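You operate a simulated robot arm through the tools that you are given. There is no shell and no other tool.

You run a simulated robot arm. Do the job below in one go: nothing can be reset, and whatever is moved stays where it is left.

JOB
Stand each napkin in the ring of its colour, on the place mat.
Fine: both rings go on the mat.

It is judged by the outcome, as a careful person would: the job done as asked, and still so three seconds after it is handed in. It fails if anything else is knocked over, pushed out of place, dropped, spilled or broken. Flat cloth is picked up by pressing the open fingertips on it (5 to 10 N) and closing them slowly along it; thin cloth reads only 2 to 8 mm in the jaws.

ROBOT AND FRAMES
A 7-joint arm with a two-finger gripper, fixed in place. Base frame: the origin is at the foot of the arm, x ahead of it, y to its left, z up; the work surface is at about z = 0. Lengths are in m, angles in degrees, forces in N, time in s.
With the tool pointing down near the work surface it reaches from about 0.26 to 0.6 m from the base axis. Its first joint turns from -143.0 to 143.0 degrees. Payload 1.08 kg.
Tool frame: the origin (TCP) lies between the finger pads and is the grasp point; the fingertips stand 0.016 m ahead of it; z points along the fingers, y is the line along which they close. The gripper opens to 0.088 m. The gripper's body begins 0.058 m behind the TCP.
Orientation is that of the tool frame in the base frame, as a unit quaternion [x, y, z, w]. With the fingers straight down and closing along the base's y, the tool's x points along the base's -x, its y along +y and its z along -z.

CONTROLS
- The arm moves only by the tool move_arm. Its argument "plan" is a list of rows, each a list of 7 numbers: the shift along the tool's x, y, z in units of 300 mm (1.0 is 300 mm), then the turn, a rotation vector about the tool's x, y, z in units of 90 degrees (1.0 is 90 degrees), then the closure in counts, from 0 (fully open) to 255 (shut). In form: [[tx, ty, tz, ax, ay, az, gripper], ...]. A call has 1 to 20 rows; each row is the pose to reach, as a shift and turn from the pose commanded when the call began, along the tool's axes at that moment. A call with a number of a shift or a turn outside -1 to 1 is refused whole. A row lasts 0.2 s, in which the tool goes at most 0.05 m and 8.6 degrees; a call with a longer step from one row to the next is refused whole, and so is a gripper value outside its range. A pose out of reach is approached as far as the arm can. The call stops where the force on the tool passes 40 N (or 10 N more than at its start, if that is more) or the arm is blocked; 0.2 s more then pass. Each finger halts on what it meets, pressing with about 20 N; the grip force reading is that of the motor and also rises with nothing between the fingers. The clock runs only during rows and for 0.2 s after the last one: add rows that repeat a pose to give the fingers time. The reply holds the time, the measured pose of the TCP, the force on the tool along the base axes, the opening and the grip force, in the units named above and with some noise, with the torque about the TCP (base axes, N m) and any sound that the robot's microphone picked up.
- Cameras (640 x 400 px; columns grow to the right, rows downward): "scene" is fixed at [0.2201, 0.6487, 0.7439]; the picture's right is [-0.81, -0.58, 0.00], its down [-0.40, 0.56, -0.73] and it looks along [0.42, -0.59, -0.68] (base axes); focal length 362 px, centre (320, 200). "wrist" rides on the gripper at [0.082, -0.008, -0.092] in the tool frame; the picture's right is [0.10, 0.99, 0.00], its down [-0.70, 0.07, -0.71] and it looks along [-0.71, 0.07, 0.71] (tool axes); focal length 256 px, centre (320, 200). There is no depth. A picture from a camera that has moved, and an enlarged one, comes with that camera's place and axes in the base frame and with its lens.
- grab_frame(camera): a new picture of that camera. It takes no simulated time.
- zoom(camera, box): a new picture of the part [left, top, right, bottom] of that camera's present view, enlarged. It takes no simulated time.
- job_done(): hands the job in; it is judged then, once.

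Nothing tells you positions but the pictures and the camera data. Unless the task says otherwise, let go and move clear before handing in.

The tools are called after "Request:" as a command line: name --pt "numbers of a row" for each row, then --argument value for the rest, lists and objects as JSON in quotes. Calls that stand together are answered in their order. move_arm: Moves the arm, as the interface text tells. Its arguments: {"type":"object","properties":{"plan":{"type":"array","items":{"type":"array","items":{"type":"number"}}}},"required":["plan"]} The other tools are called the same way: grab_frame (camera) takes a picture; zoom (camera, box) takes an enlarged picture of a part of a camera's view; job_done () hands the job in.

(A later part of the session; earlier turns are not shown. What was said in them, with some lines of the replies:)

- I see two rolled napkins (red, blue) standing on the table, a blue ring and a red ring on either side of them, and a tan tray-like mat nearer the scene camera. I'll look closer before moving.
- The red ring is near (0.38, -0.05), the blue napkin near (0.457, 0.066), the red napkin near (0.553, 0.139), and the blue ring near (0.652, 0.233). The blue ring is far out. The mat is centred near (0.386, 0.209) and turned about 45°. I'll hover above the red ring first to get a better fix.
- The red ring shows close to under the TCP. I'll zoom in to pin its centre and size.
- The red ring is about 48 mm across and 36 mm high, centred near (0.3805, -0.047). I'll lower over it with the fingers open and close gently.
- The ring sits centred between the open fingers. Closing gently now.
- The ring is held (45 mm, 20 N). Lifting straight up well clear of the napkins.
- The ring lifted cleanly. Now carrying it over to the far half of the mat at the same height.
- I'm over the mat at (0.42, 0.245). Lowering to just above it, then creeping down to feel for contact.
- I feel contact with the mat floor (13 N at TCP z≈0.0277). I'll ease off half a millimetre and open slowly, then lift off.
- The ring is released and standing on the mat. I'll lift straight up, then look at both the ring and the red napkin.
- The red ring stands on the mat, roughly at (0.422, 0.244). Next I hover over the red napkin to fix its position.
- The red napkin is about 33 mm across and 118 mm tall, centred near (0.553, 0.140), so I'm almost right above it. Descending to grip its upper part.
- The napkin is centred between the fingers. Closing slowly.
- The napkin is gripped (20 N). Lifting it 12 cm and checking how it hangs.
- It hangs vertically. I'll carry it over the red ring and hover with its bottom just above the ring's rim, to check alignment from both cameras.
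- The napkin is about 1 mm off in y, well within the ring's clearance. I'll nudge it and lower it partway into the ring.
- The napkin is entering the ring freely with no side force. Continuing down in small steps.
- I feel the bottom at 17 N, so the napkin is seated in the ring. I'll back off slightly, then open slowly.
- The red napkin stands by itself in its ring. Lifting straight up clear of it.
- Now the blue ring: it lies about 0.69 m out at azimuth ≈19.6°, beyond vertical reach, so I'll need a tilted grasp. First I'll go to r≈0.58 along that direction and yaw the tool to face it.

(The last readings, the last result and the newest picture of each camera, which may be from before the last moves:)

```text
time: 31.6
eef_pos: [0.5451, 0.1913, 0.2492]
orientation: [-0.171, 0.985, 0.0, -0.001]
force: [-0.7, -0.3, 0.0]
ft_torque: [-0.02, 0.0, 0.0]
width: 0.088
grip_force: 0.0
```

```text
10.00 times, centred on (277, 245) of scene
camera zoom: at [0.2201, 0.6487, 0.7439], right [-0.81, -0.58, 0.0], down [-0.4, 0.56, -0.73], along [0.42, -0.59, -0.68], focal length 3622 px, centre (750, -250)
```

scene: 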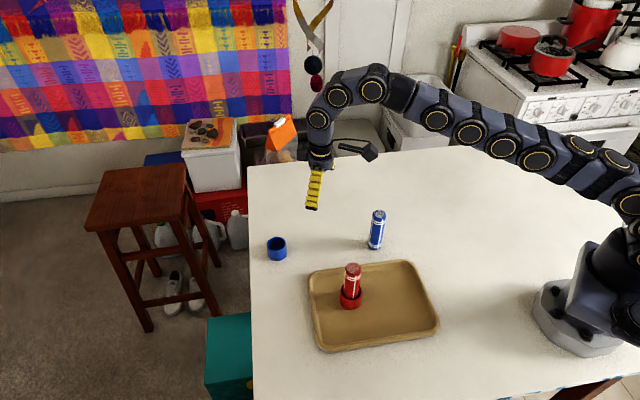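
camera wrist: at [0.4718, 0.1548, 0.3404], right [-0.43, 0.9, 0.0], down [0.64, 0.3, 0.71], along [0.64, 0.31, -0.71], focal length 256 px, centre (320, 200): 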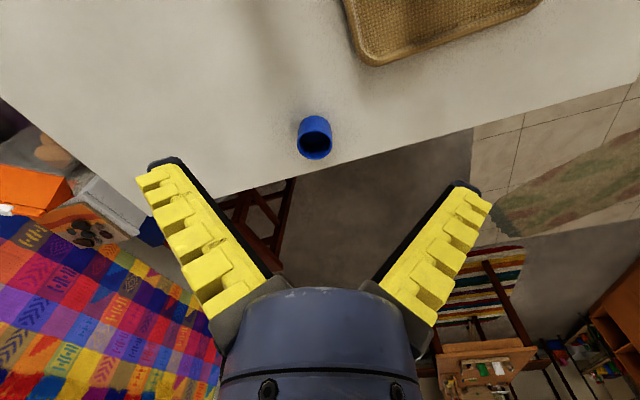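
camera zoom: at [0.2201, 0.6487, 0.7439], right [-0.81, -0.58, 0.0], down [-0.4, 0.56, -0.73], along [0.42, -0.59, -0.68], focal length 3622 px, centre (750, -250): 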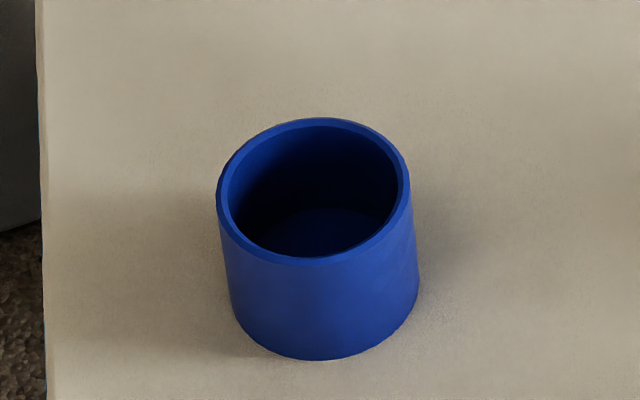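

The blue ring is 0.114 m further out and 4 mm left of the TCP. I'll tilt the tool 30° outward while moving above it, staying at TCP z≈0.10, and check that the arm actually gets there.

Request:
move_arm --pt "-0.063 0.0023 0.083 0 -0.0556 0 0" --pt "-0.126 0.0046 0.166 0 -0.1111 0 0" --pt "-0.189 0.0069 0.249 0 -0.1667 0 0" --pt "-0.2525 0.0092 0.332 0 -0.2222 0 0" --pt "-0.3156 0.0114 0.4156 0 -0.2778 0 0" --pt "-0.3787 0.0137 0.4987 0 -0.3333 0 0" --pt "-0.3787 0.0137 0.4987 0 -0.3333 0 0"

Request:
grab_frame --camera "wrist"

Request:
grab_frame --camera "scene"

```text
time: 33.2
eef_pos: [0.6511, 0.2373, 0.1005]
orientation: [-0.164, 0.952, 0.045, 0.255]
force: [-0.6, -0.2, 0.0]
ft_torque: [0.0, 0.03, 0.0]
width: 0.088
grip_force: 0.0
```

```text
taken
camera wrist: at [0.5448, 0.1887, 0.1379], right [-0.42, 0.91, -0.05], down [0.21, 0.15, 0.97], along [0.88, 0.39, -0.26], focal length 256 px, centre (320, 200)
```

wrist: 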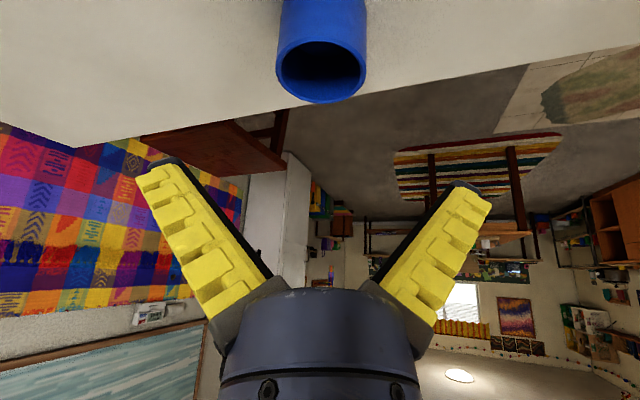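

```text
taken
```

scene: 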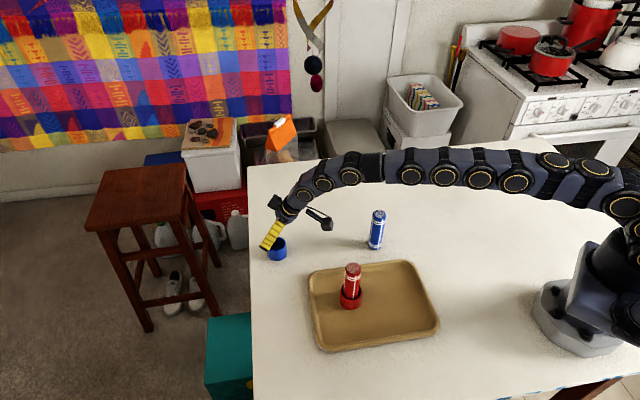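

The arm reached the tilted pose. I'll zoom to check the alignment with the blue ring before descending.

Request:
zoom --camera "wrist" --box '[260, 0, 380, 120]'

Request:
zoom --camera "scene" --box '[245, 185, 345, 265]'

```text
3.33 times, centred on (320, 60) of wrist
camera zoom: at [0.5448, 0.1887, 0.1379], right [-0.42, 0.91, -0.05], down [0.21, 0.15, 0.97], along [0.88, 0.39, -0.26], focal length 853 px, centre (320, 667)
```

zoom: 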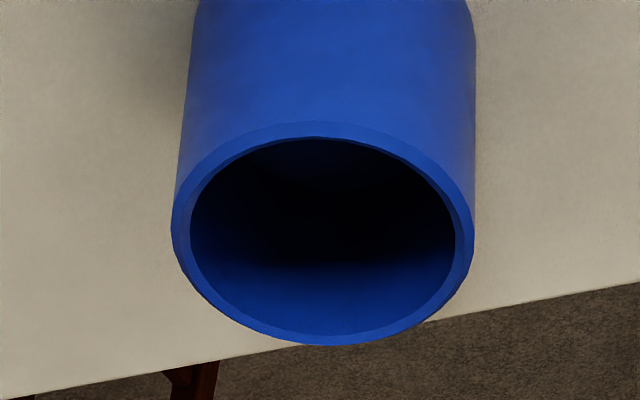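

```text
5.00 times, centred on (295, 225) of scene
camera zoom: at [0.2201, 0.6487, 0.7439], right [-0.81, -0.58, 0.0], down [-0.4, 0.56, -0.73], along [0.42, -0.59, -0.68], focal length 1811 px, centre (445, 75)
```

zoom: 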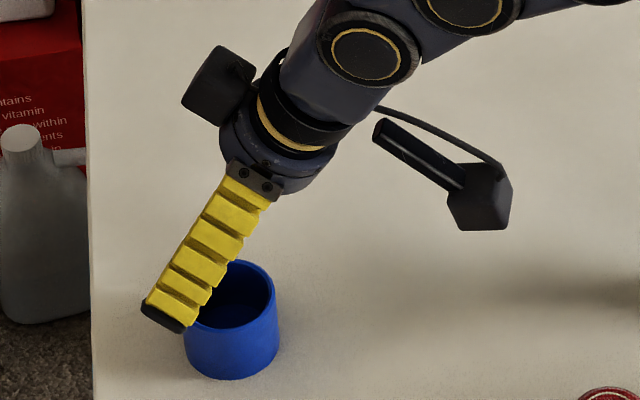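

The tool needs about 2.5 mm to its right and 1.5 mm inward. I'll descend vertically in tilted pose over the blue ring, fingers open.

Request:
move_arm --pt "0.006 -0.0083 0.003 0 0 0 0" --pt "0.044 -0.0083 0.07 0 0 0 0" --pt "0.08 -0.0083 0.132 0 0 0 0" --pt "0.107 -0.0083 0.178 0 0 0 0" --pt "0.126 -0.0083 0.2083 0 0 0 0" --pt "0.126 -0.0083 0.2083 0 0 0 0"

Request:
grab_frame --camera "wrist"

Request:
zoom --camera "scene" --box '[245, 195, 345, 275]'

```text
time: 34.6
eef_pos: [0.6495, 0.2342, 0.0261]
orientation: [-0.165, 0.952, 0.044, 0.254]
force: [-0.1, -0.8, -0.6]
ft_torque: [-0.02, -0.01, 0.0]
width: 0.0879
grip_force: 0.0
```

```text
taken
camera wrist: at [0.5434, 0.1856, 0.0639], right [-0.42, 0.91, -0.05], down [0.21, 0.15, 0.96], along [0.88, 0.39, -0.26], focal length 256 px, centre (320, 200)
```

wrist: 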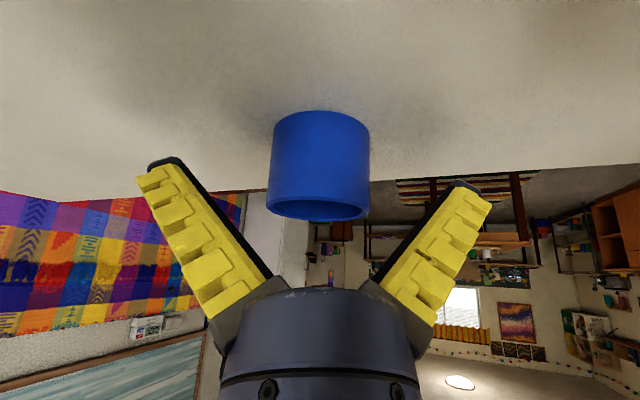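

```text
5.00 times, centred on (295, 235) of scene
camera zoom: at [0.2201, 0.6487, 0.7439], right [-0.81, -0.58, 0.0], down [-0.4, 0.56, -0.73], along [0.42, -0.59, -0.68], focal length 1811 px, centre (445, 25)
```

zoom: 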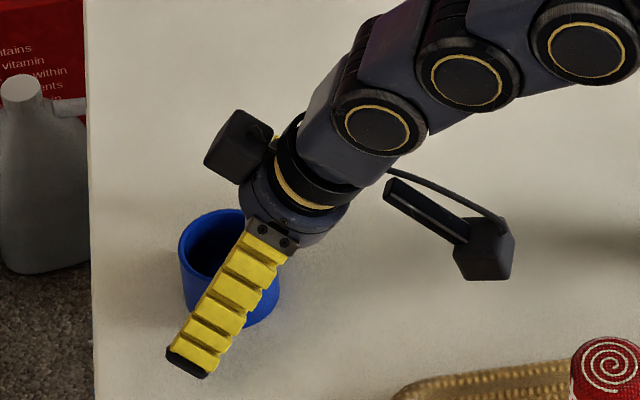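

Radially and laterally the ring sits within about 1–2 mm of the TCP. Closing slowly on it.

Request:
move_arm --pt "0 0 0 0 0 0 50" --pt "0 0 0 0 0 0 80" --pt "0 0 0 0 0 0 100" --pt "0 0 0 0 0 0 110" --pt "0 0 0 0 0 0 118" --pt "0 0 0 0 0 0 126" --pt "0 0 0 0 0 0 140" --pt "0 0 0 0 0 0 140"

Request:
grab_frame --camera "wrist"

```text
time: 36.4
eef_pos: [0.6504, 0.2341, 0.0262]
orientation: [-0.165, 0.952, 0.044, 0.255]
force: [-0.7, 0.5, 2.5]
ft_torque: [0.08, 0.03, 0.04]
width: 0.046
grip_force: 20.1
```

```text
taken
camera wrist: at [0.5436, 0.1856, 0.0643], right [-0.42, 0.91, -0.05], down [0.21, 0.15, 0.96], along [0.88, 0.39, -0.26], focal length 256 px, centre (320, 200)
```

wrist: 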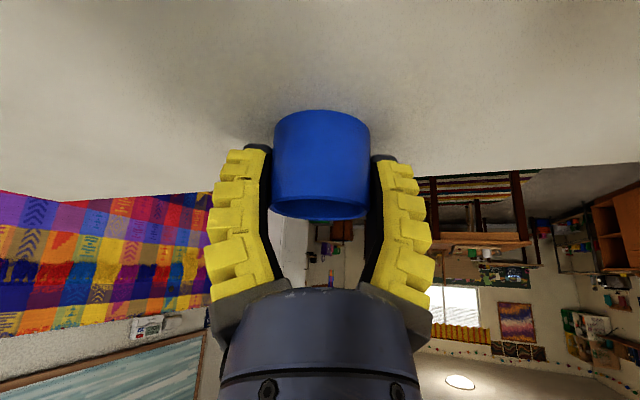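

The blue ring is held. Lifting it vertically, keeping the tilt, then drawing it slightly inward.

Request:
move_arm --pt "-0.0333 0 -0.0577 0 0 0 145" --pt "-0.0833 0 -0.1443 0 0 0 145" --pt "-0.1211 0 -0.2765 0 0 0 145" --pt "-0.13 0 -0.4253 0 0 0 145" --pt "-0.139 0 -0.574 0 0 0 145" --pt "-0.139 0 -0.574 0 0 0 145"

Request:
grab_frame --camera "scene"

Request:
grab_frame --camera "wrist"

```text
time: 37.8
eef_pos: [0.6003, 0.2173, 0.1961]
orientation: [-0.166, 0.952, 0.044, 0.255]
force: [0.0, -1.3, -0.4]
ft_torque: [0.02, 0.0, -0.02]
width: 0.0446
grip_force: 20.0
```

```text
taken
```

scene: 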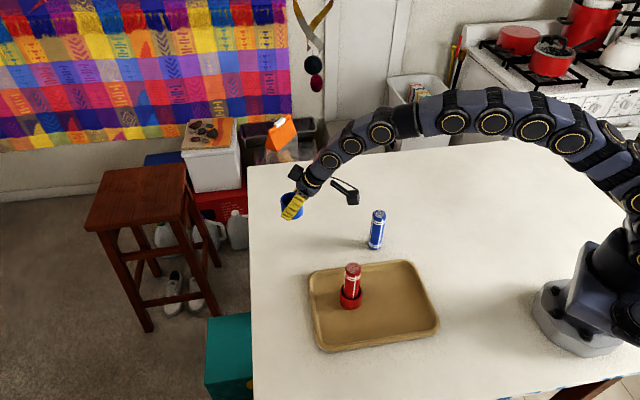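

```text
taken
camera wrist: at [0.4944, 0.17, 0.2332], right [-0.42, 0.91, -0.05], down [0.21, 0.15, 0.96], along [0.88, 0.39, -0.26], focal length 256 px, centre (320, 200)
```

wrist: 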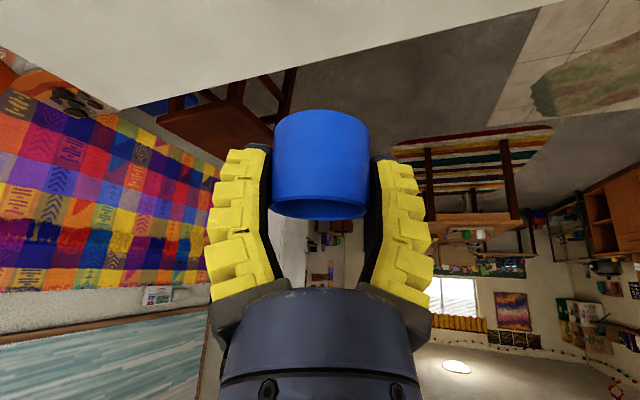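

The ring is secure. Now carrying it, still tilted and high, to above its spot on the near half of the mat at about (0.343, 0.170).

Request:
move_arm --pt "0.123 0.0241 -0.0774 0 0 0 145" --pt "0.246 0.0481 -0.1548 0 0 0 145" --pt "0.369 0.0722 -0.2323 0 0 0 145" --pt "0.492 0.0963 -0.3097 0 0 0 145" --pt "0.615 0.1203 -0.3871 0 0 0 145" --pt "0.738 0.1444 -0.4645 0 0 0 145" --pt "0.738 0.1444 -0.4645 0 0 0 145"

Request:
grab_frame --camera "scene"

Request:
grab_frame --camera "wrist"

```text
time: 39.4
eef_pos: [0.3422, 0.1694, 0.2083]
orientation: [-0.165, 0.952, 0.044, 0.255]
force: [0.3, 0.3, 0.1]
ft_torque: [0.03, 0.01, -0.02]
width: 0.0447
grip_force: 19.9
```

```text
taken
```

scene: 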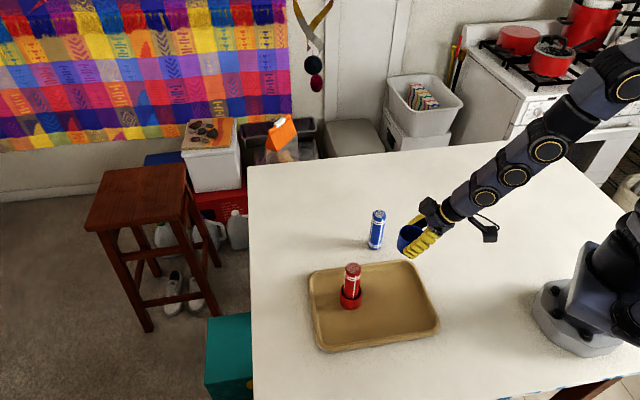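

```text
taken
camera wrist: at [0.2353, 0.1206, 0.2457], right [-0.42, 0.91, -0.05], down [0.21, 0.15, 0.96], along [0.88, 0.39, -0.26], focal length 256 px, centre (320, 200)
```

wrist: 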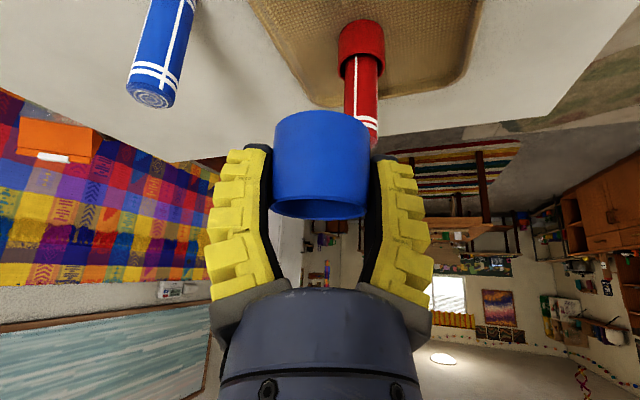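

I'm over the blue spot and reached it fully. Lowering vertically, stopping a few millimetres above the mat floor.

Request:
move_arm --pt "0.07 0 0.1212 0 0 0 145" --pt "0.14 0 0.2425 0 0 0 145" --pt "0.2 0 0.3464 0 0 0 145" --pt "0.25 0 0.433 0 0 0 145" --pt "0.2783 0 0.482 0 0 0 145" --pt "0.2783 0 0.482 0 0 0 145"

Request:
zoom --camera "scene" --box '[300, 215, 480, 345]'

Request:
grab_frame --camera "wrist"

```text
time: 40.8
eef_pos: [0.3434, 0.1712, 0.0405]
orientation: [-0.165, 0.952, 0.045, 0.254]
force: [0.0, 0.5, -0.2]
ft_torque: [0.01, 0.0, -0.01]
width: 0.0444
grip_force: 19.8
```

```text
3.08 times, centred on (390, 280) of scene
camera zoom: at [0.2201, 0.6487, 0.7439], right [-0.81, -0.58, 0.0], down [-0.4, 0.56, -0.73], along [0.42, -0.59, -0.68], focal length 1115 px, centre (105, -46)
```

zoom: 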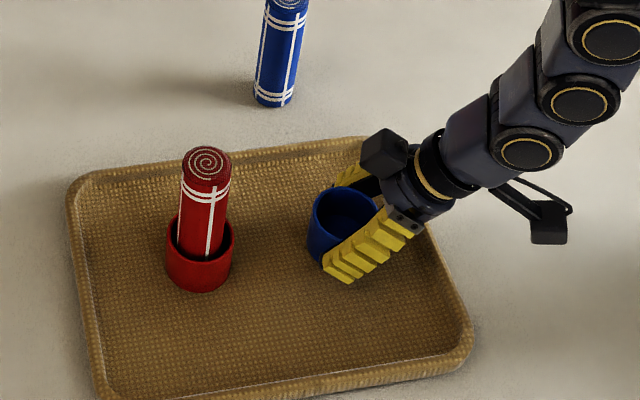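

```text
taken
camera wrist: at [0.2353, 0.1227, 0.0777], right [-0.42, 0.91, -0.05], down [0.21, 0.15, 0.96], along [0.88, 0.39, -0.26], focal length 256 px, centre (320, 200)
```

wrist: 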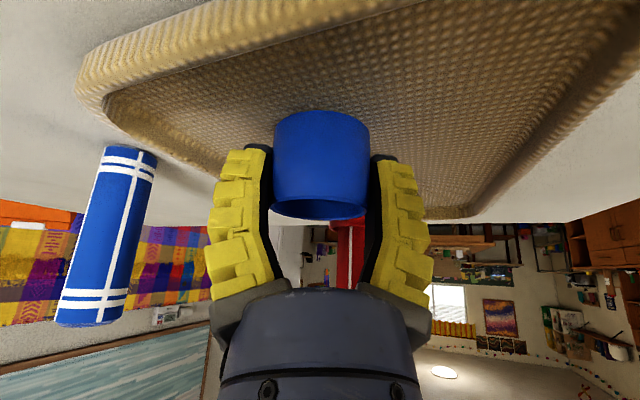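

Request:
move_arm --pt "0.0033 0 0.0058 0 0 0 145" --pt "0.0067 0 0.0115 0 0 0 145" --pt "0.0083 0 0.0144 0 0 0 145" --pt "0.0083 0 0.0144 0 0 0 145"

```text
time: 41.8
eef_pos: [0.3425, 0.1706, 0.0348]
orientation: [-0.166, 0.952, 0.044, 0.255]
force: [-1.2, 0.8, -1.2]
ft_torque: [0.0, 0.02, 0.01]
width: 0.0445
grip_force: 20.2
```

Request:
move_arm --pt "0.0017 0 0.0029 0 0 0 145" --pt "0.0033 0 0.0058 0 0 0 145" --pt "0.0033 0 0.0058 0 0 0 145"

```text
time: 42.6
eef_pos: [0.3422, 0.1716, 0.0322]
orientation: [-0.166, 0.952, 0.044, 0.255]
force: [-0.4, 0.5, -0.6]
ft_torque: [-0.01, 0.01, 0.01]
width: 0.0444
grip_force: 19.9
```

Request:
move_arm --pt "0.0017 0 0.0029 0 0 0 145" --pt "0.0025 0 0.0043 0 0 0 145" --pt "0.0025 0 0.0043 0 0 0 145"

```text
time: 43.4
eef_pos: [0.3435, 0.1699, 0.0317]
orientation: [-0.164, 0.952, 0.045, 0.256]
force: [0.0, -2.2, 9.5]
ft_torque: [-0.03, -0.03, 0.04]
width: 0.0453
grip_force: 19.8
```

The ring is touching the mat floor (9.5 N). Easing off slightly and opening slowly.

Request:
move_arm --pt "-0.0007 0 -0.0012 0 0 0 145" --pt "-0.0007 0 -0.0012 0 0 0 132" --pt "-0.0007 0 -0.0012 0 0 0 120" --pt "-0.0007 0 -0.0012 0 0 0 105" --pt "-0.0007 0 -0.0012 0 0 0 85" --pt "-0.0007 0 -0.0012 0 0 0 60" --pt "-0.0007 0 -0.0012 0 0 0 30" --pt "-0.0007 0 -0.0012 0 0 0 10" --pt "-0.0007 0 -0.0012 0 0 0 10"

Request:
zoom --camera "scene" --box '[300, 215, 480, 345]'

Request:
grab_frame --camera "wrist"

```text
time: 45.4
eef_pos: [0.3439, 0.1705, 0.0331]
orientation: [-0.164, 0.952, 0.044, 0.254]
force: [-0.1, -0.3, -0.3]
ft_torque: [0.0, 0.0, -0.03]
width: 0.0855
grip_force: 0.2
```

```text
3.08 times, centred on (390, 280) of scene
camera zoom: at [0.2201, 0.6487, 0.7439], right [-0.81, -0.58, 0.0], down [-0.4, 0.56, -0.73], along [0.42, -0.59, -0.68], focal length 1115 px, centre (105, -46)
```

zoom: 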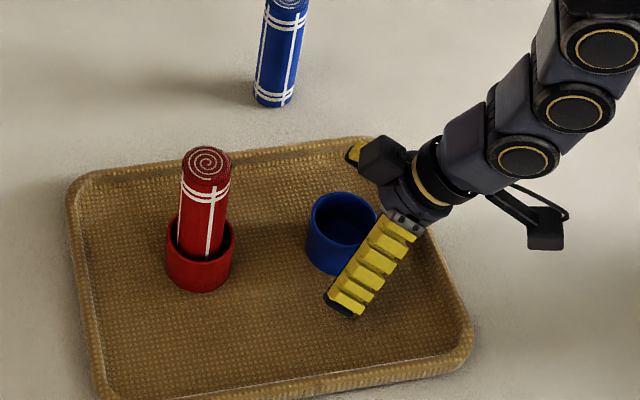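

```text
taken
camera wrist: at [0.2356, 0.1224, 0.0696], right [-0.42, 0.91, -0.05], down [0.21, 0.15, 0.96], along [0.88, 0.39, -0.26], focal length 256 px, centre (320, 200)
```

wrist: 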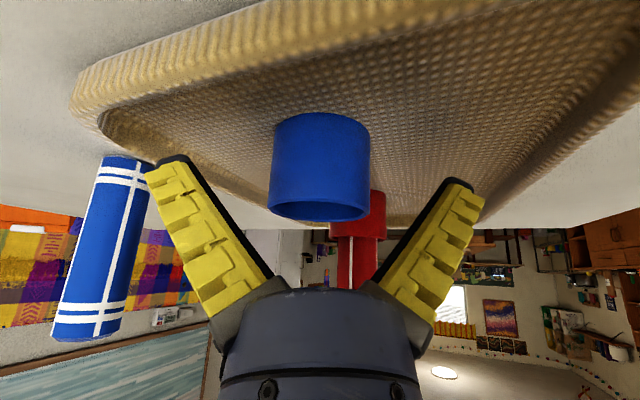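

The blue ring is released and standing on the mat. Retreating vertically, then I'll bring the tool back upright.

Request:
move_arm --pt "-0.03 0 -0.052 0 0 0 0" --pt "-0.09 0 -0.1559 0 0 0 0" --pt "-0.16 0 -0.2771 0 0 0 0" --pt "-0.23 0 -0.3984 0 0 0 0" --pt "-0.3 0 -0.5196 0 0 0 0" --pt "-0.3 0 -0.5196 0 0 0 0"

Request:
grab_frame --camera "scene"

```text
time: 46.8
eef_pos: [0.3423, 0.172, 0.2125]
orientation: [-0.166, 0.952, 0.044, 0.254]
force: [0.1, 0.0, 0.3]
ft_torque: [-0.01, -0.02, 0.04]
width: 0.0883
grip_force: 0.1
```

```text
taken
```

scene: 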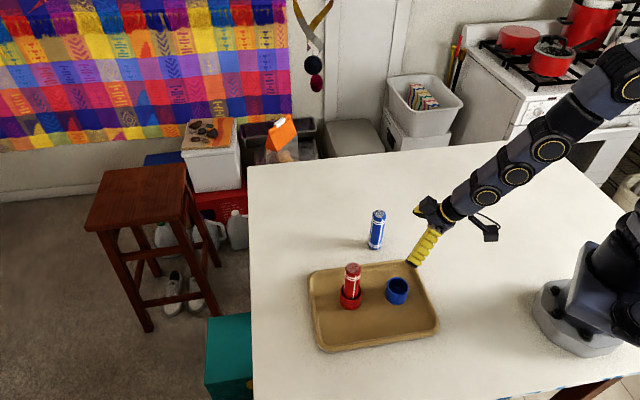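

Both rings are on the mat and the red napkin is standing in its ring. Now rotating the tool back to vertical above the blue ring and measuring the ring's position.

Request:
move_arm --pt "0 0 0 0 0.0833 0 0" --pt "0 0 0 0 0.1667 0 0" --pt "0 0 0 0 0.25 0 0" --pt "0 0 0 0 0.3333 0 0" --pt "0 0 0 0 0.3333 0 0" --pt "0 0 0 0 0.3333 0 0"

Request:
zoom --camera "wrist" --box '[270, 20, 370, 120]'

Request:
grab_frame --camera "wrist"

Request:
zoom --camera "scene" --box '[330, 200, 430, 310]'

```text
time: 48.2
eef_pos: [0.342, 0.1705, 0.2123]
orientation: [-0.171, 0.985, 0.0, -0.001]
force: [0.0, 0.1, 0.2]
ft_torque: [-0.02, -0.04, -0.01]
width: 0.088
grip_force: 0.1
```

```text
4.00 times, centred on (320, 70) of wrist
camera zoom: at [0.268, 0.134, 0.3033], right [-0.43, 0.9, 0.0], down [0.64, 0.3, 0.71], along [0.64, 0.31, -0.71], focal length 1024 px, centre (320, 720)
```

zoom: 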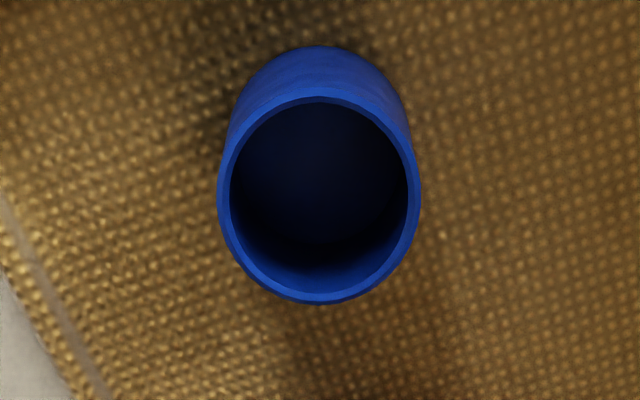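

```text
taken
camera wrist: at [0.268, 0.134, 0.3033], right [-0.43, 0.9, 0.0], down [0.64, 0.3, 0.71], along [0.64, 0.31, -0.71], focal length 256 px, centre (320, 200)
```

wrist: 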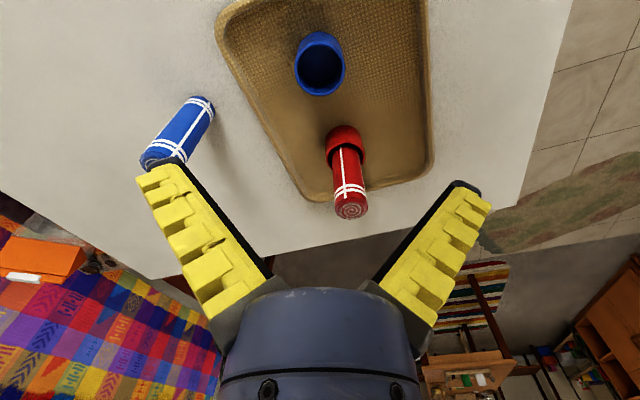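

```text
3.64 times, centred on (380, 255) of scene
camera zoom: at [0.2201, 0.6487, 0.7439], right [-0.81, -0.58, 0.0], down [-0.4, 0.56, -0.73], along [0.42, -0.59, -0.68], focal length 1317 px, centre (102, 0)
```

zoom: 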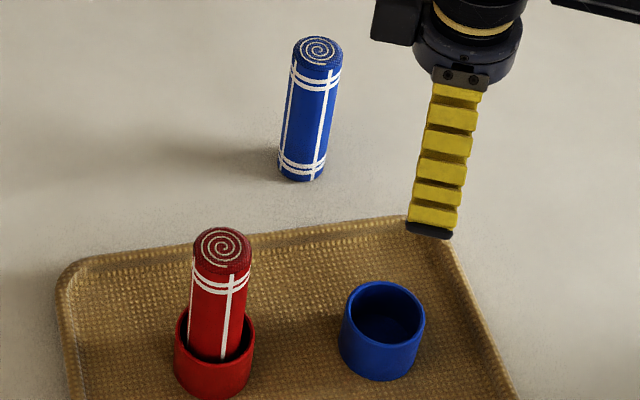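

The blue ring's centre is about 3 mm outward of the TCP, at about (0.346, 0.171). Now moving above the blue napkin.

Request:
move_arm --pt "-0.0604 -0.1135 -0.0267 0 0 0 0" --pt "-0.1208 -0.227 -0.0267 0 0 0 0" --pt "-0.1813 -0.3405 -0.0267 0 0 0 0" --pt "-0.2417 -0.454 -0.0267 0 0 0 0" --pt "-0.2417 -0.454 -0.0267 0 0 0 0"

Request:
zoom --camera "wrist" --box '[270, 20, 370, 120]'

Request:
grab_frame --camera "wrist"

```text
time: 49.4
eef_pos: [0.4589, 0.0671, 0.2185]
orientation: [-0.171, 0.985, 0.0, 0.0]
force: [-0.5, 0.6, -0.2]
ft_torque: [0.01, -0.03, 0.02]
width: 0.0879
grip_force: 0.1
```

```text
4.00 times, centred on (320, 70) of wrist
camera zoom: at [0.3839, 0.0301, 0.3097], right [-0.43, 0.9, 0.0], down [0.64, 0.3, 0.71], along [0.64, 0.31, -0.71], focal length 1024 px, centre (320, 720)
```

zoom: 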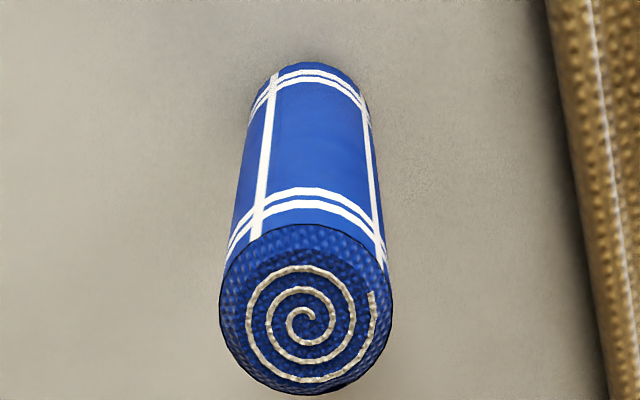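

```text
taken
camera wrist: at [0.3839, 0.0301, 0.3097], right [-0.43, 0.9, 0.0], down [0.64, 0.3, 0.71], along [0.64, 0.31, -0.71], focal length 256 px, centre (320, 200)
```

wrist: 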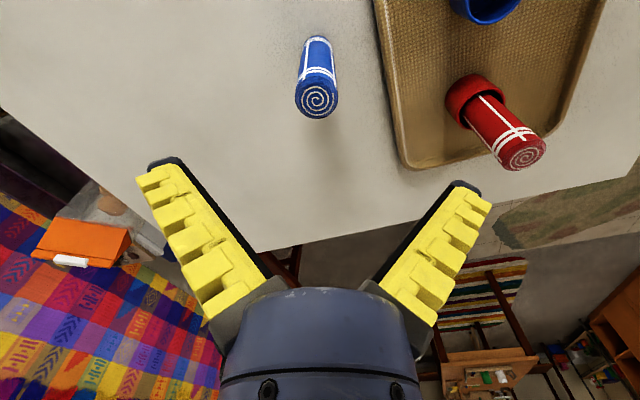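

The blue napkin is about 2 mm outward and 2 mm right of the TCP. Correcting for that and descending to the same grip height as before.

Request:
move_arm --pt "-0.0077 -0.0073 0.1 0 0 0 0" --pt "-0.0077 -0.0073 0.22 0 0 0 0" --pt "-0.0077 -0.0073 0.33 0 0 0 0" --pt "-0.0077 -0.0073 0.41 0 0 0 0" --pt "-0.0077 -0.0073 0.4497 0 0 0 0" --pt "-0.0077 -0.0073 0.4497 0 0 0 0"

Request:
grab_frame --camera "wrist"

Request:
zoom --camera "scene" --box '[310, 170, 470, 310]'

```text
time: 50.8
eef_pos: [0.4607, 0.0666, 0.0851]
orientation: [-0.171, 0.985, 0.0, -0.001]
force: [0.0, -0.3, -0.2]
ft_torque: [0.02, 0.0, 0.0]
width: 0.088
grip_force: 0.0
```

```text
taken
camera wrist: at [0.3857, 0.0298, 0.1757], right [-0.43, 0.9, 0.0], down [0.64, 0.3, 0.71], along [0.64, 0.31, -0.7], focal length 256 px, centre (320, 200)
```

wrist: 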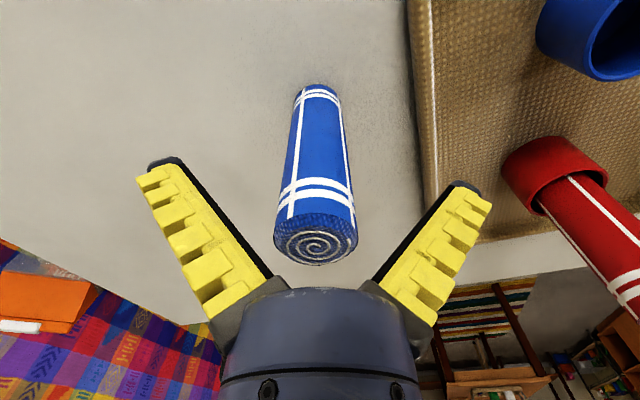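

```text
2.86 times, centred on (390, 240) of scene
camera zoom: at [0.2201, 0.6487, 0.7439], right [-0.81, -0.58, 0.0], down [-0.4, 0.56, -0.73], along [0.42, -0.59, -0.68], focal length 1035 px, centre (120, 86)
```

zoom: 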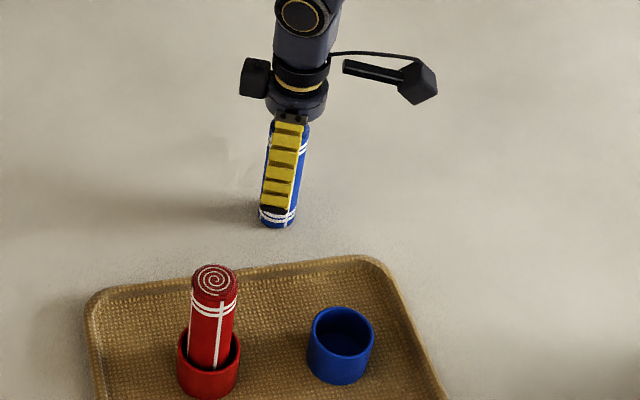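

Request:
move_arm --pt "0 -0.005 0 0 0 0 0" --pt "0 -0.005 0 0 0 0 60" --pt "0 -0.005 0 0 0 0 110" --pt "0 -0.005 0 0 0 0 130" --pt "0 -0.005 0 0 0 0 142" --pt "0 -0.005 0 0 0 0 152" --pt "0 -0.005 0 0 0 0 162" --pt "0 -0.005 0 0 0 0 175" --pt "0 -0.005 0 0 0 0 200" --pt "0 -0.005 0 0 0 0 200"

Request:
grab_frame --camera "wrist"

```text
time: 53.0
eef_pos: [0.4614, 0.0654, 0.0855]
orientation: [-0.172, 0.985, 0.0, 0.0]
force: [-2.9, -1.4, 13.1]
ft_torque: [-0.04, 0.1, -0.01]
width: 0.026
grip_force: 19.3
```

```text
taken
camera wrist: at [0.3863, 0.0281, 0.1762], right [-0.43, 0.9, 0.0], down [0.64, 0.3, 0.71], along [0.64, 0.31, -0.7], focal length 256 px, centre (320, 200)
```

wrist: 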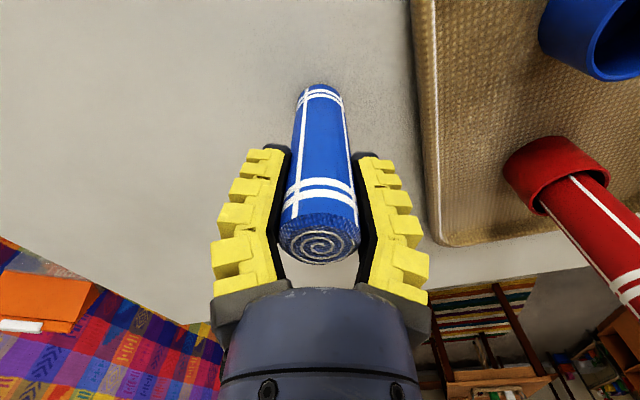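

The blue napkin is gripped. Lifting it 12 cm.

Request:
move_arm --pt "0 0 -0.02 0 0 0 205" --pt "0 0 -0.1 0 0 0 205" --pt "0 0 -0.2 0 0 0 205" --pt "0 0 -0.3 0 0 0 205" --pt "0 0 -0.4 0 0 0 205" --pt "0 0 -0.4 0 0 0 205"

Request:
zoom --camera "wrist" --box '[240, 70, 400, 270]'

Request:
zoom --camera "scene" --box '[300, 130, 460, 310]'

```text
time: 54.4
eef_pos: [0.4616, 0.0638, 0.205]
orientation: [-0.172, 0.985, 0.0, 0.0]
force: [-0.2, 1.1, 0.1]
ft_torque: [0.01, -0.01, 0.02]
width: 0.0242
grip_force: 20.3
```

```text
2.00 times, centred on (320, 170) of wrist
camera zoom: at [0.3872, 0.0268, 0.2964], right [-0.43, 0.9, 0.0], down [0.64, 0.3, 0.71], along [0.64, 0.31, -0.71], focal length 512 px, centre (320, 260)
```

zoom: 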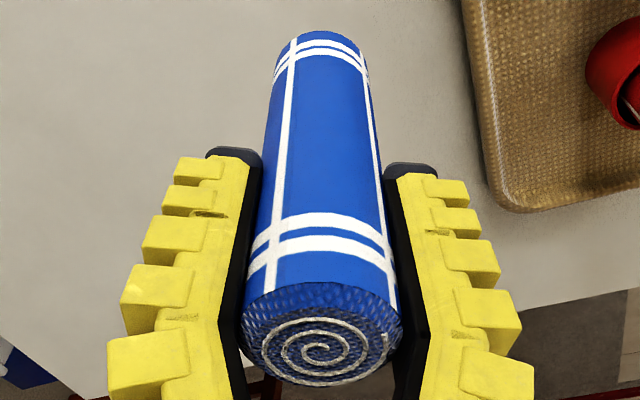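

```text
2.22 times, centred on (380, 220) of scene
camera zoom: at [0.2201, 0.6487, 0.7439], right [-0.81, -0.58, 0.0], down [-0.4, 0.56, -0.73], along [0.42, -0.59, -0.68], focal length 805 px, centre (187, 156)
```

zoom: 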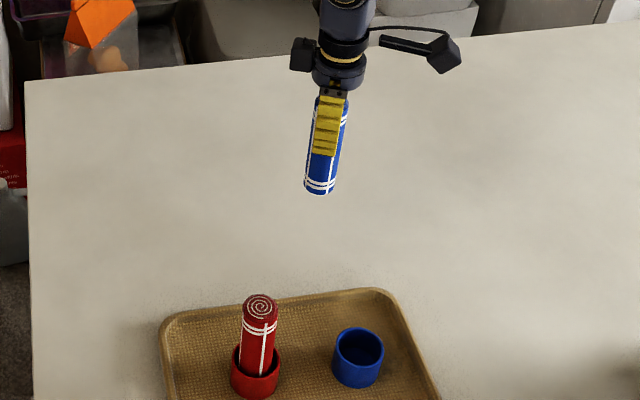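

It hangs straight. Carrying it above the blue ring and hovering just over its rim.

Request:
move_arm --pt "0.0616 0.1162 0 0 0 0 205" --pt "0.1232 0.2324 0 0 0 0 205" --pt "0.1847 0.3485 0 0 0 0 205" --pt "0.2463 0.4647 0 0 0 0 205" --pt "0.2463 0.4647 0.1 0 0 0 205" --pt "0.2463 0.4647 0.2 0 0 0 205" --pt "0.2463 0.4647 0.2 0 0 0 205"

Request:
zoom --camera "scene" --box '[365, 260, 425, 310]'

Request:
zoom --camera "wrist" --box '[280, 45, 360, 125]'

Request:
grab_frame --camera "scene"

```text
time: 56.0
eef_pos: [0.3446, 0.1704, 0.1445]
orientation: [-0.171, 0.985, 0.001, 0.0]
force: [-0.2, 0.0, -1.2]
ft_torque: [0.01, 0.01, 0.02]
width: 0.0238
grip_force: 20.0
```

```text
8.00 times, centred on (395, 285) of scene
camera zoom: at [0.2201, 0.6487, 0.7439], right [-0.81, -0.58, 0.0], down [-0.4, 0.56, -0.73], along [0.42, -0.59, -0.68], focal length 2898 px, centre (-280, -480)
```

zoom: 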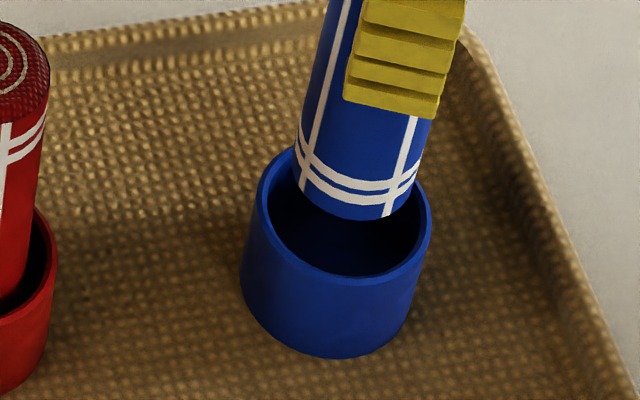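

```text
5.00 times, centred on (320, 85) of wrist
camera zoom: at [0.2708, 0.1338, 0.2366], right [-0.43, 0.9, 0.0], down [0.64, 0.3, 0.71], along [0.64, 0.31, -0.7], focal length 1280 px, centre (320, 775)
```

zoom: 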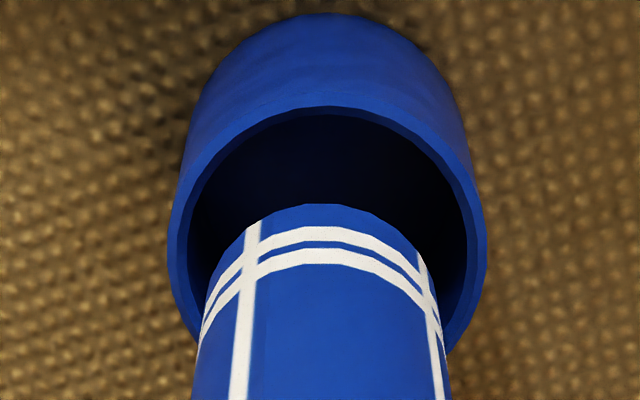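

```text
taken
```

scene: 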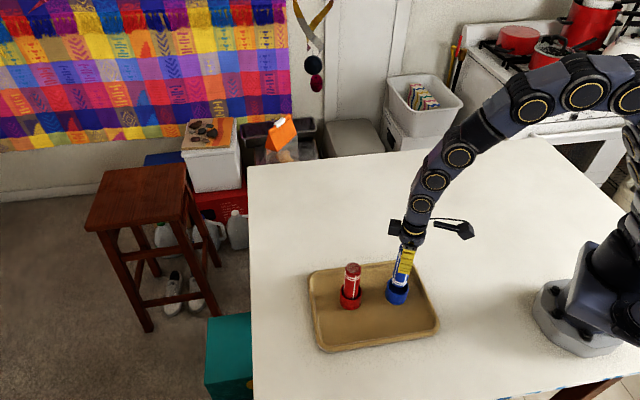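

The napkin is within about 1 mm of the ring's centre in both views. Nudging it slightly and lowering it into the ring.

Request:
move_arm --pt "-0.001 0.0023 0 0 0 0 205" --pt "-0.001 0.0023 0.03 0 0 0 205" --pt "-0.001 0.0023 0.06 0 0 0 205" --pt "-0.001 0.0023 0.085 0 0 0 205" --pt "-0.001 0.0023 0.085 0 0 0 205"

Request:
zoom --camera "scene" --box '[365, 260, 425, 310]'

Request:
zoom --camera "wrist" --box '[280, 45, 360, 125]'

```text
time: 57.2
eef_pos: [0.3428, 0.1724, 0.1207]
orientation: [-0.171, 0.985, 0.0, 0.0]
force: [0.7, 0.1, 0.4]
ft_torque: [-0.03, -0.03, 0.0]
width: 0.0236
grip_force: 20.4
```

```text
8.00 times, centred on (395, 285) of scene
camera zoom: at [0.2201, 0.6487, 0.7439], right [-0.81, -0.58, 0.0], down [-0.4, 0.56, -0.73], along [0.42, -0.59, -0.68], focal length 2898 px, centre (-280, -480)
```

zoom: 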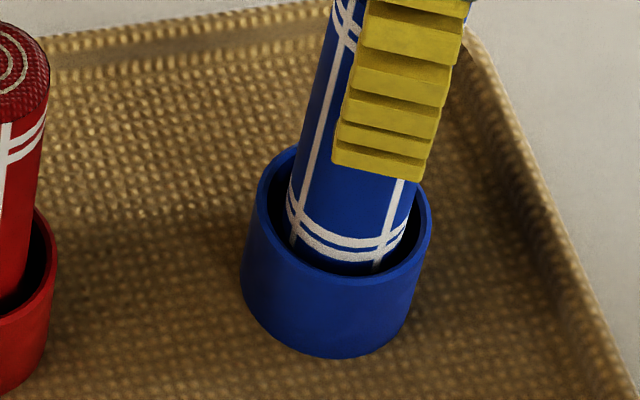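

```text
5.00 times, centred on (320, 85) of wrist
camera zoom: at [0.2694, 0.135, 0.2116], right [-0.43, 0.9, 0.0], down [0.64, 0.3, 0.71], along [0.64, 0.31, -0.71], focal length 1280 px, centre (320, 775)
```

zoom: 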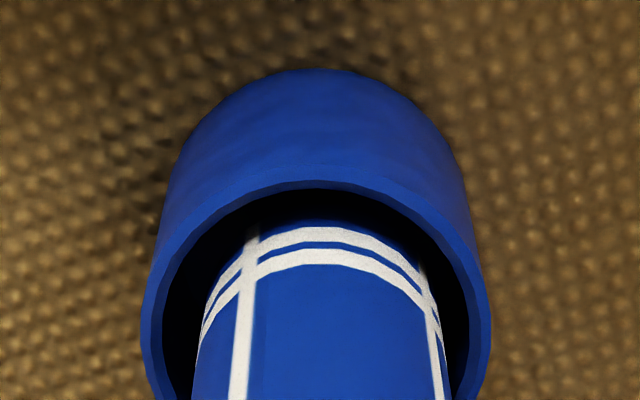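

Request:
move_arm --pt "0 0 0.02 0 0 0 205" --pt "0 0 0.04 0 0 0 205" --pt "0 0 0.057 0 0 0 205" --pt "0 0 0.067 0 0 0 205" --pt "0 0 0.067 0 0 0 205"

```text
time: 58.4
eef_pos: [0.3438, 0.1704, 0.1]
orientation: [-0.171, 0.985, 0.0, 0.0]
force: [0.3, 0.6, -0.4]
ft_torque: [0.03, 0.0, -0.01]
width: 0.0241
grip_force: 20.2
```

Request:
move_arm --pt "0 0 0.005 0 0 0 205" --pt "0 0 0.01 0 0 0 205" --pt "0 0 0.01 0 0 0 205"

```text
time: 59.2
eef_pos: [0.3443, 0.1707, 0.098]
orientation: [-0.171, 0.985, 0.0, 0.0]
force: [-0.1, -0.7, 2.2]
ft_torque: [0.0, 0.06, -0.03]
width: 0.0238
grip_force: 20.1
```

Request:
move_arm --pt "0 0 0.0033 0 0 0 205" --pt "0 0 0.0033 0 0 0 205"

Request:
zoom --camera "scene" --box '[330, 225, 430, 310]'

```text
time: 59.8
eef_pos: [0.345, 0.171, 0.0964]
orientation: [-0.171, 0.985, 0.001, 0.0]
force: [-2.2, -0.9, 13.5]
ft_torque: [-0.06, 0.14, -0.02]
width: 0.0251
grip_force: 20.1
```

```text
4.71 times, centred on (380, 268) of scene
camera zoom: at [0.2201, 0.6487, 0.7439], right [-0.81, -0.58, 0.0], down [-0.4, 0.56, -0.73], along [0.42, -0.59, -0.68], focal length 1705 px, centre (38, -118)
```

zoom: 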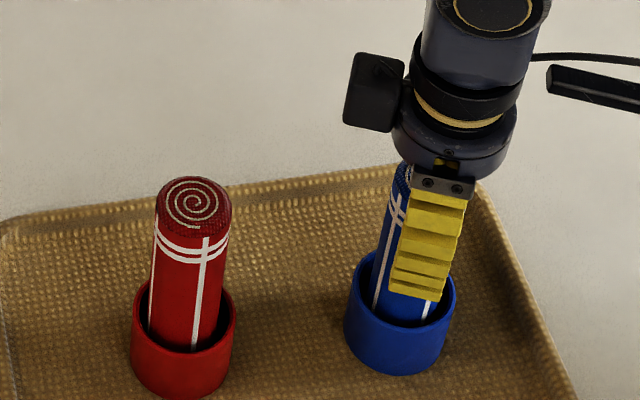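

The blue napkin has bottomed out in its ring at 13 N, the same height as the red one. Easing off and opening slowly.

Request:
move_arm --pt "0 0 -0.003 0 0 0 205" --pt "0 0 -0.003 0 0 0 190" --pt "0 0 -0.003 0 0 0 175" --pt "0 0 -0.003 0 0 0 160" --pt "0 0 -0.003 0 0 0 140" --pt "0 0 -0.003 0 0 0 110" --pt "0 0 -0.003 0 0 0 70" --pt "0 0 -0.003 0 0 0 30" --pt "0 0 -0.003 0 0 0 0" --pt "0 0 -0.003 0 0 0 0"

Request:
grab_frame --camera "wrist"

Request:
zoom --camera "scene" --box '[310, 215, 450, 310]'

```text
time: 62.0
eef_pos: [0.3441, 0.1717, 0.0969]
orientation: [-0.17, 0.985, 0.0, 0.0]
force: [0.4, 0.1, -0.5]
ft_torque: [-0.02, 0.01, 0.01]
width: 0.0878
grip_force: 0.0
```

```text
taken
camera wrist: at [0.2694, 0.1344, 0.1876], right [-0.43, 0.9, 0.0], down [0.64, 0.3, 0.71], along [0.64, 0.31, -0.71], focal length 256 px, centre (320, 200)
```

wrist: 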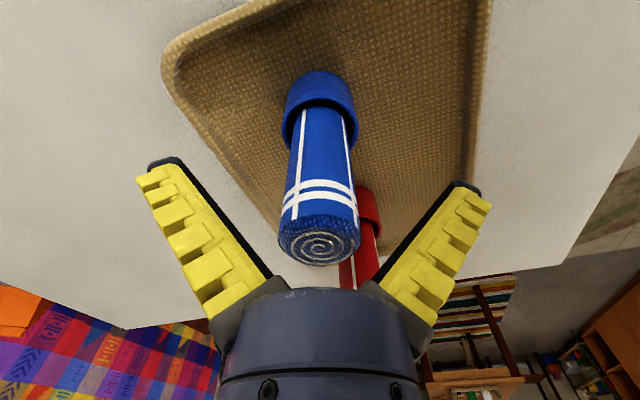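

```text
4.21 times, centred on (380, 262) of scene
camera zoom: at [0.2201, 0.6487, 0.7439], right [-0.81, -0.58, 0.0], down [-0.4, 0.56, -0.73], along [0.42, -0.59, -0.68], focal length 1525 px, centre (67, -63)
```

zoom: 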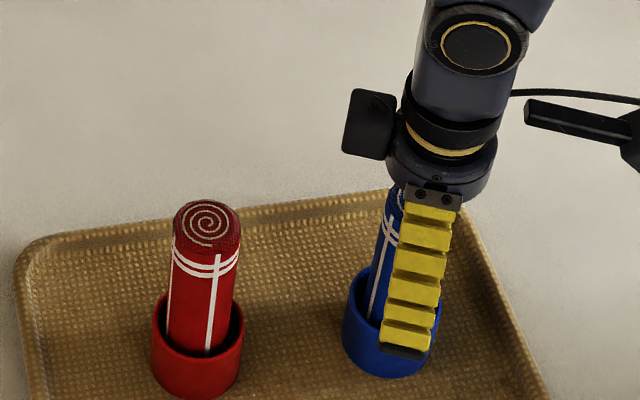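

The blue napkin stands by itself with the fingers fully open. Lifting straight up and clear.

Request:
move_arm --pt "0 0 -0.08 0 0 0 0" --pt "0 0 -0.2 0 0 0 0" --pt "0 0 -0.35 0 0 0 0" --pt "0 0 -0.5 0 0 0 0" --pt "0 0 -0.65 0 0 0 0" --pt "0 0 -0.65 0 0 0 0"

Request:
grab_frame --camera "scene"

Request:
zoom --camera "scene" --box '[300, 240, 450, 355]'

Request:
grab_frame --camera "wrist"

```text
time: 63.4
eef_pos: [0.3453, 0.1677, 0.2929]
orientation: [-0.171, 0.985, 0.0, -0.001]
force: [0.3, -0.3, -0.5]
ft_torque: [0.03, 0.01, -0.02]
width: 0.0877
grip_force: 0.0
```

```text
taken
```

scene: 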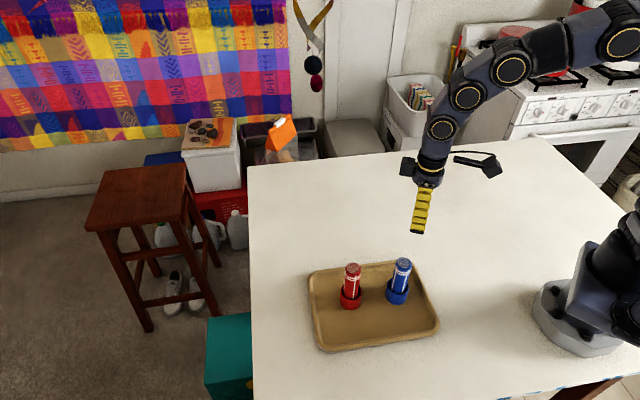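

```text
3.48 times, centred on (375, 298) of scene
camera zoom: at [0.2201, 0.6487, 0.7439], right [-0.81, -0.58, 0.0], down [-0.4, 0.56, -0.73], along [0.42, -0.59, -0.68], focal length 1260 px, centre (129, -139)
```

zoom: 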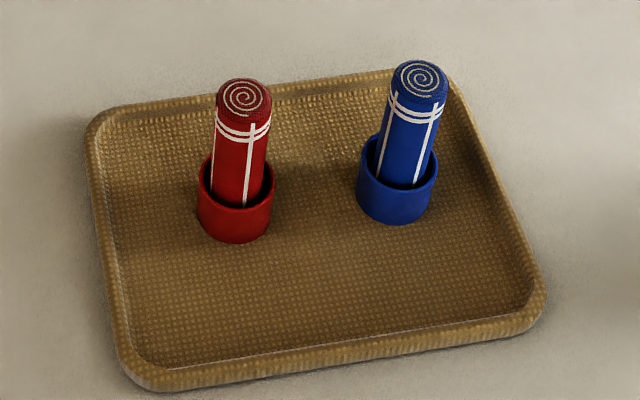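

```text
taken
camera wrist: at [0.2716, 0.1314, 0.3827], right [-0.43, 0.9, 0.0], down [0.64, 0.3, 0.71], along [0.64, 0.31, -0.71], focal length 256 px, centre (320, 200)
```

wrist: 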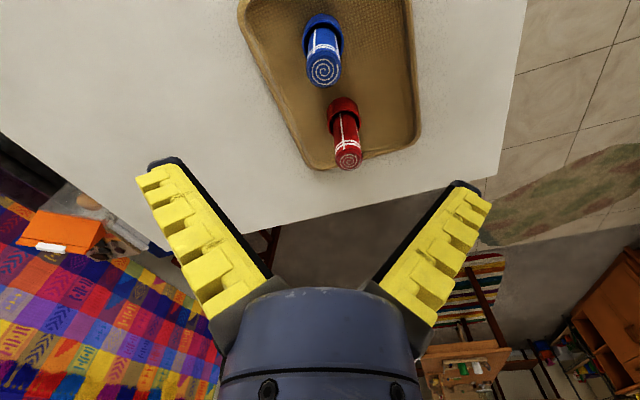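

Both napkins stand upright in the ring of their own colour. Both rings are on the mat, the mat hasn't moved, and the arm is clear with the gripper empty, so I'm handing the job in.

Request:
job_done

```text
The job is handed in.
```

The red napkin now stands in the red ring and the blue napkin in the blue ring, with both rings on the place mat. In the last pictures both napkins were upright on their own. The mat was where it started and nothing else looked disturbed.

The blue ring was too far out for a straight-down grasp, so I picked it up with the tool tilted 30° and set it down at the same tilt. I then opened the gripper, lifted clear, and handed the job in. The hand-in was accepted, but no verdict came back.
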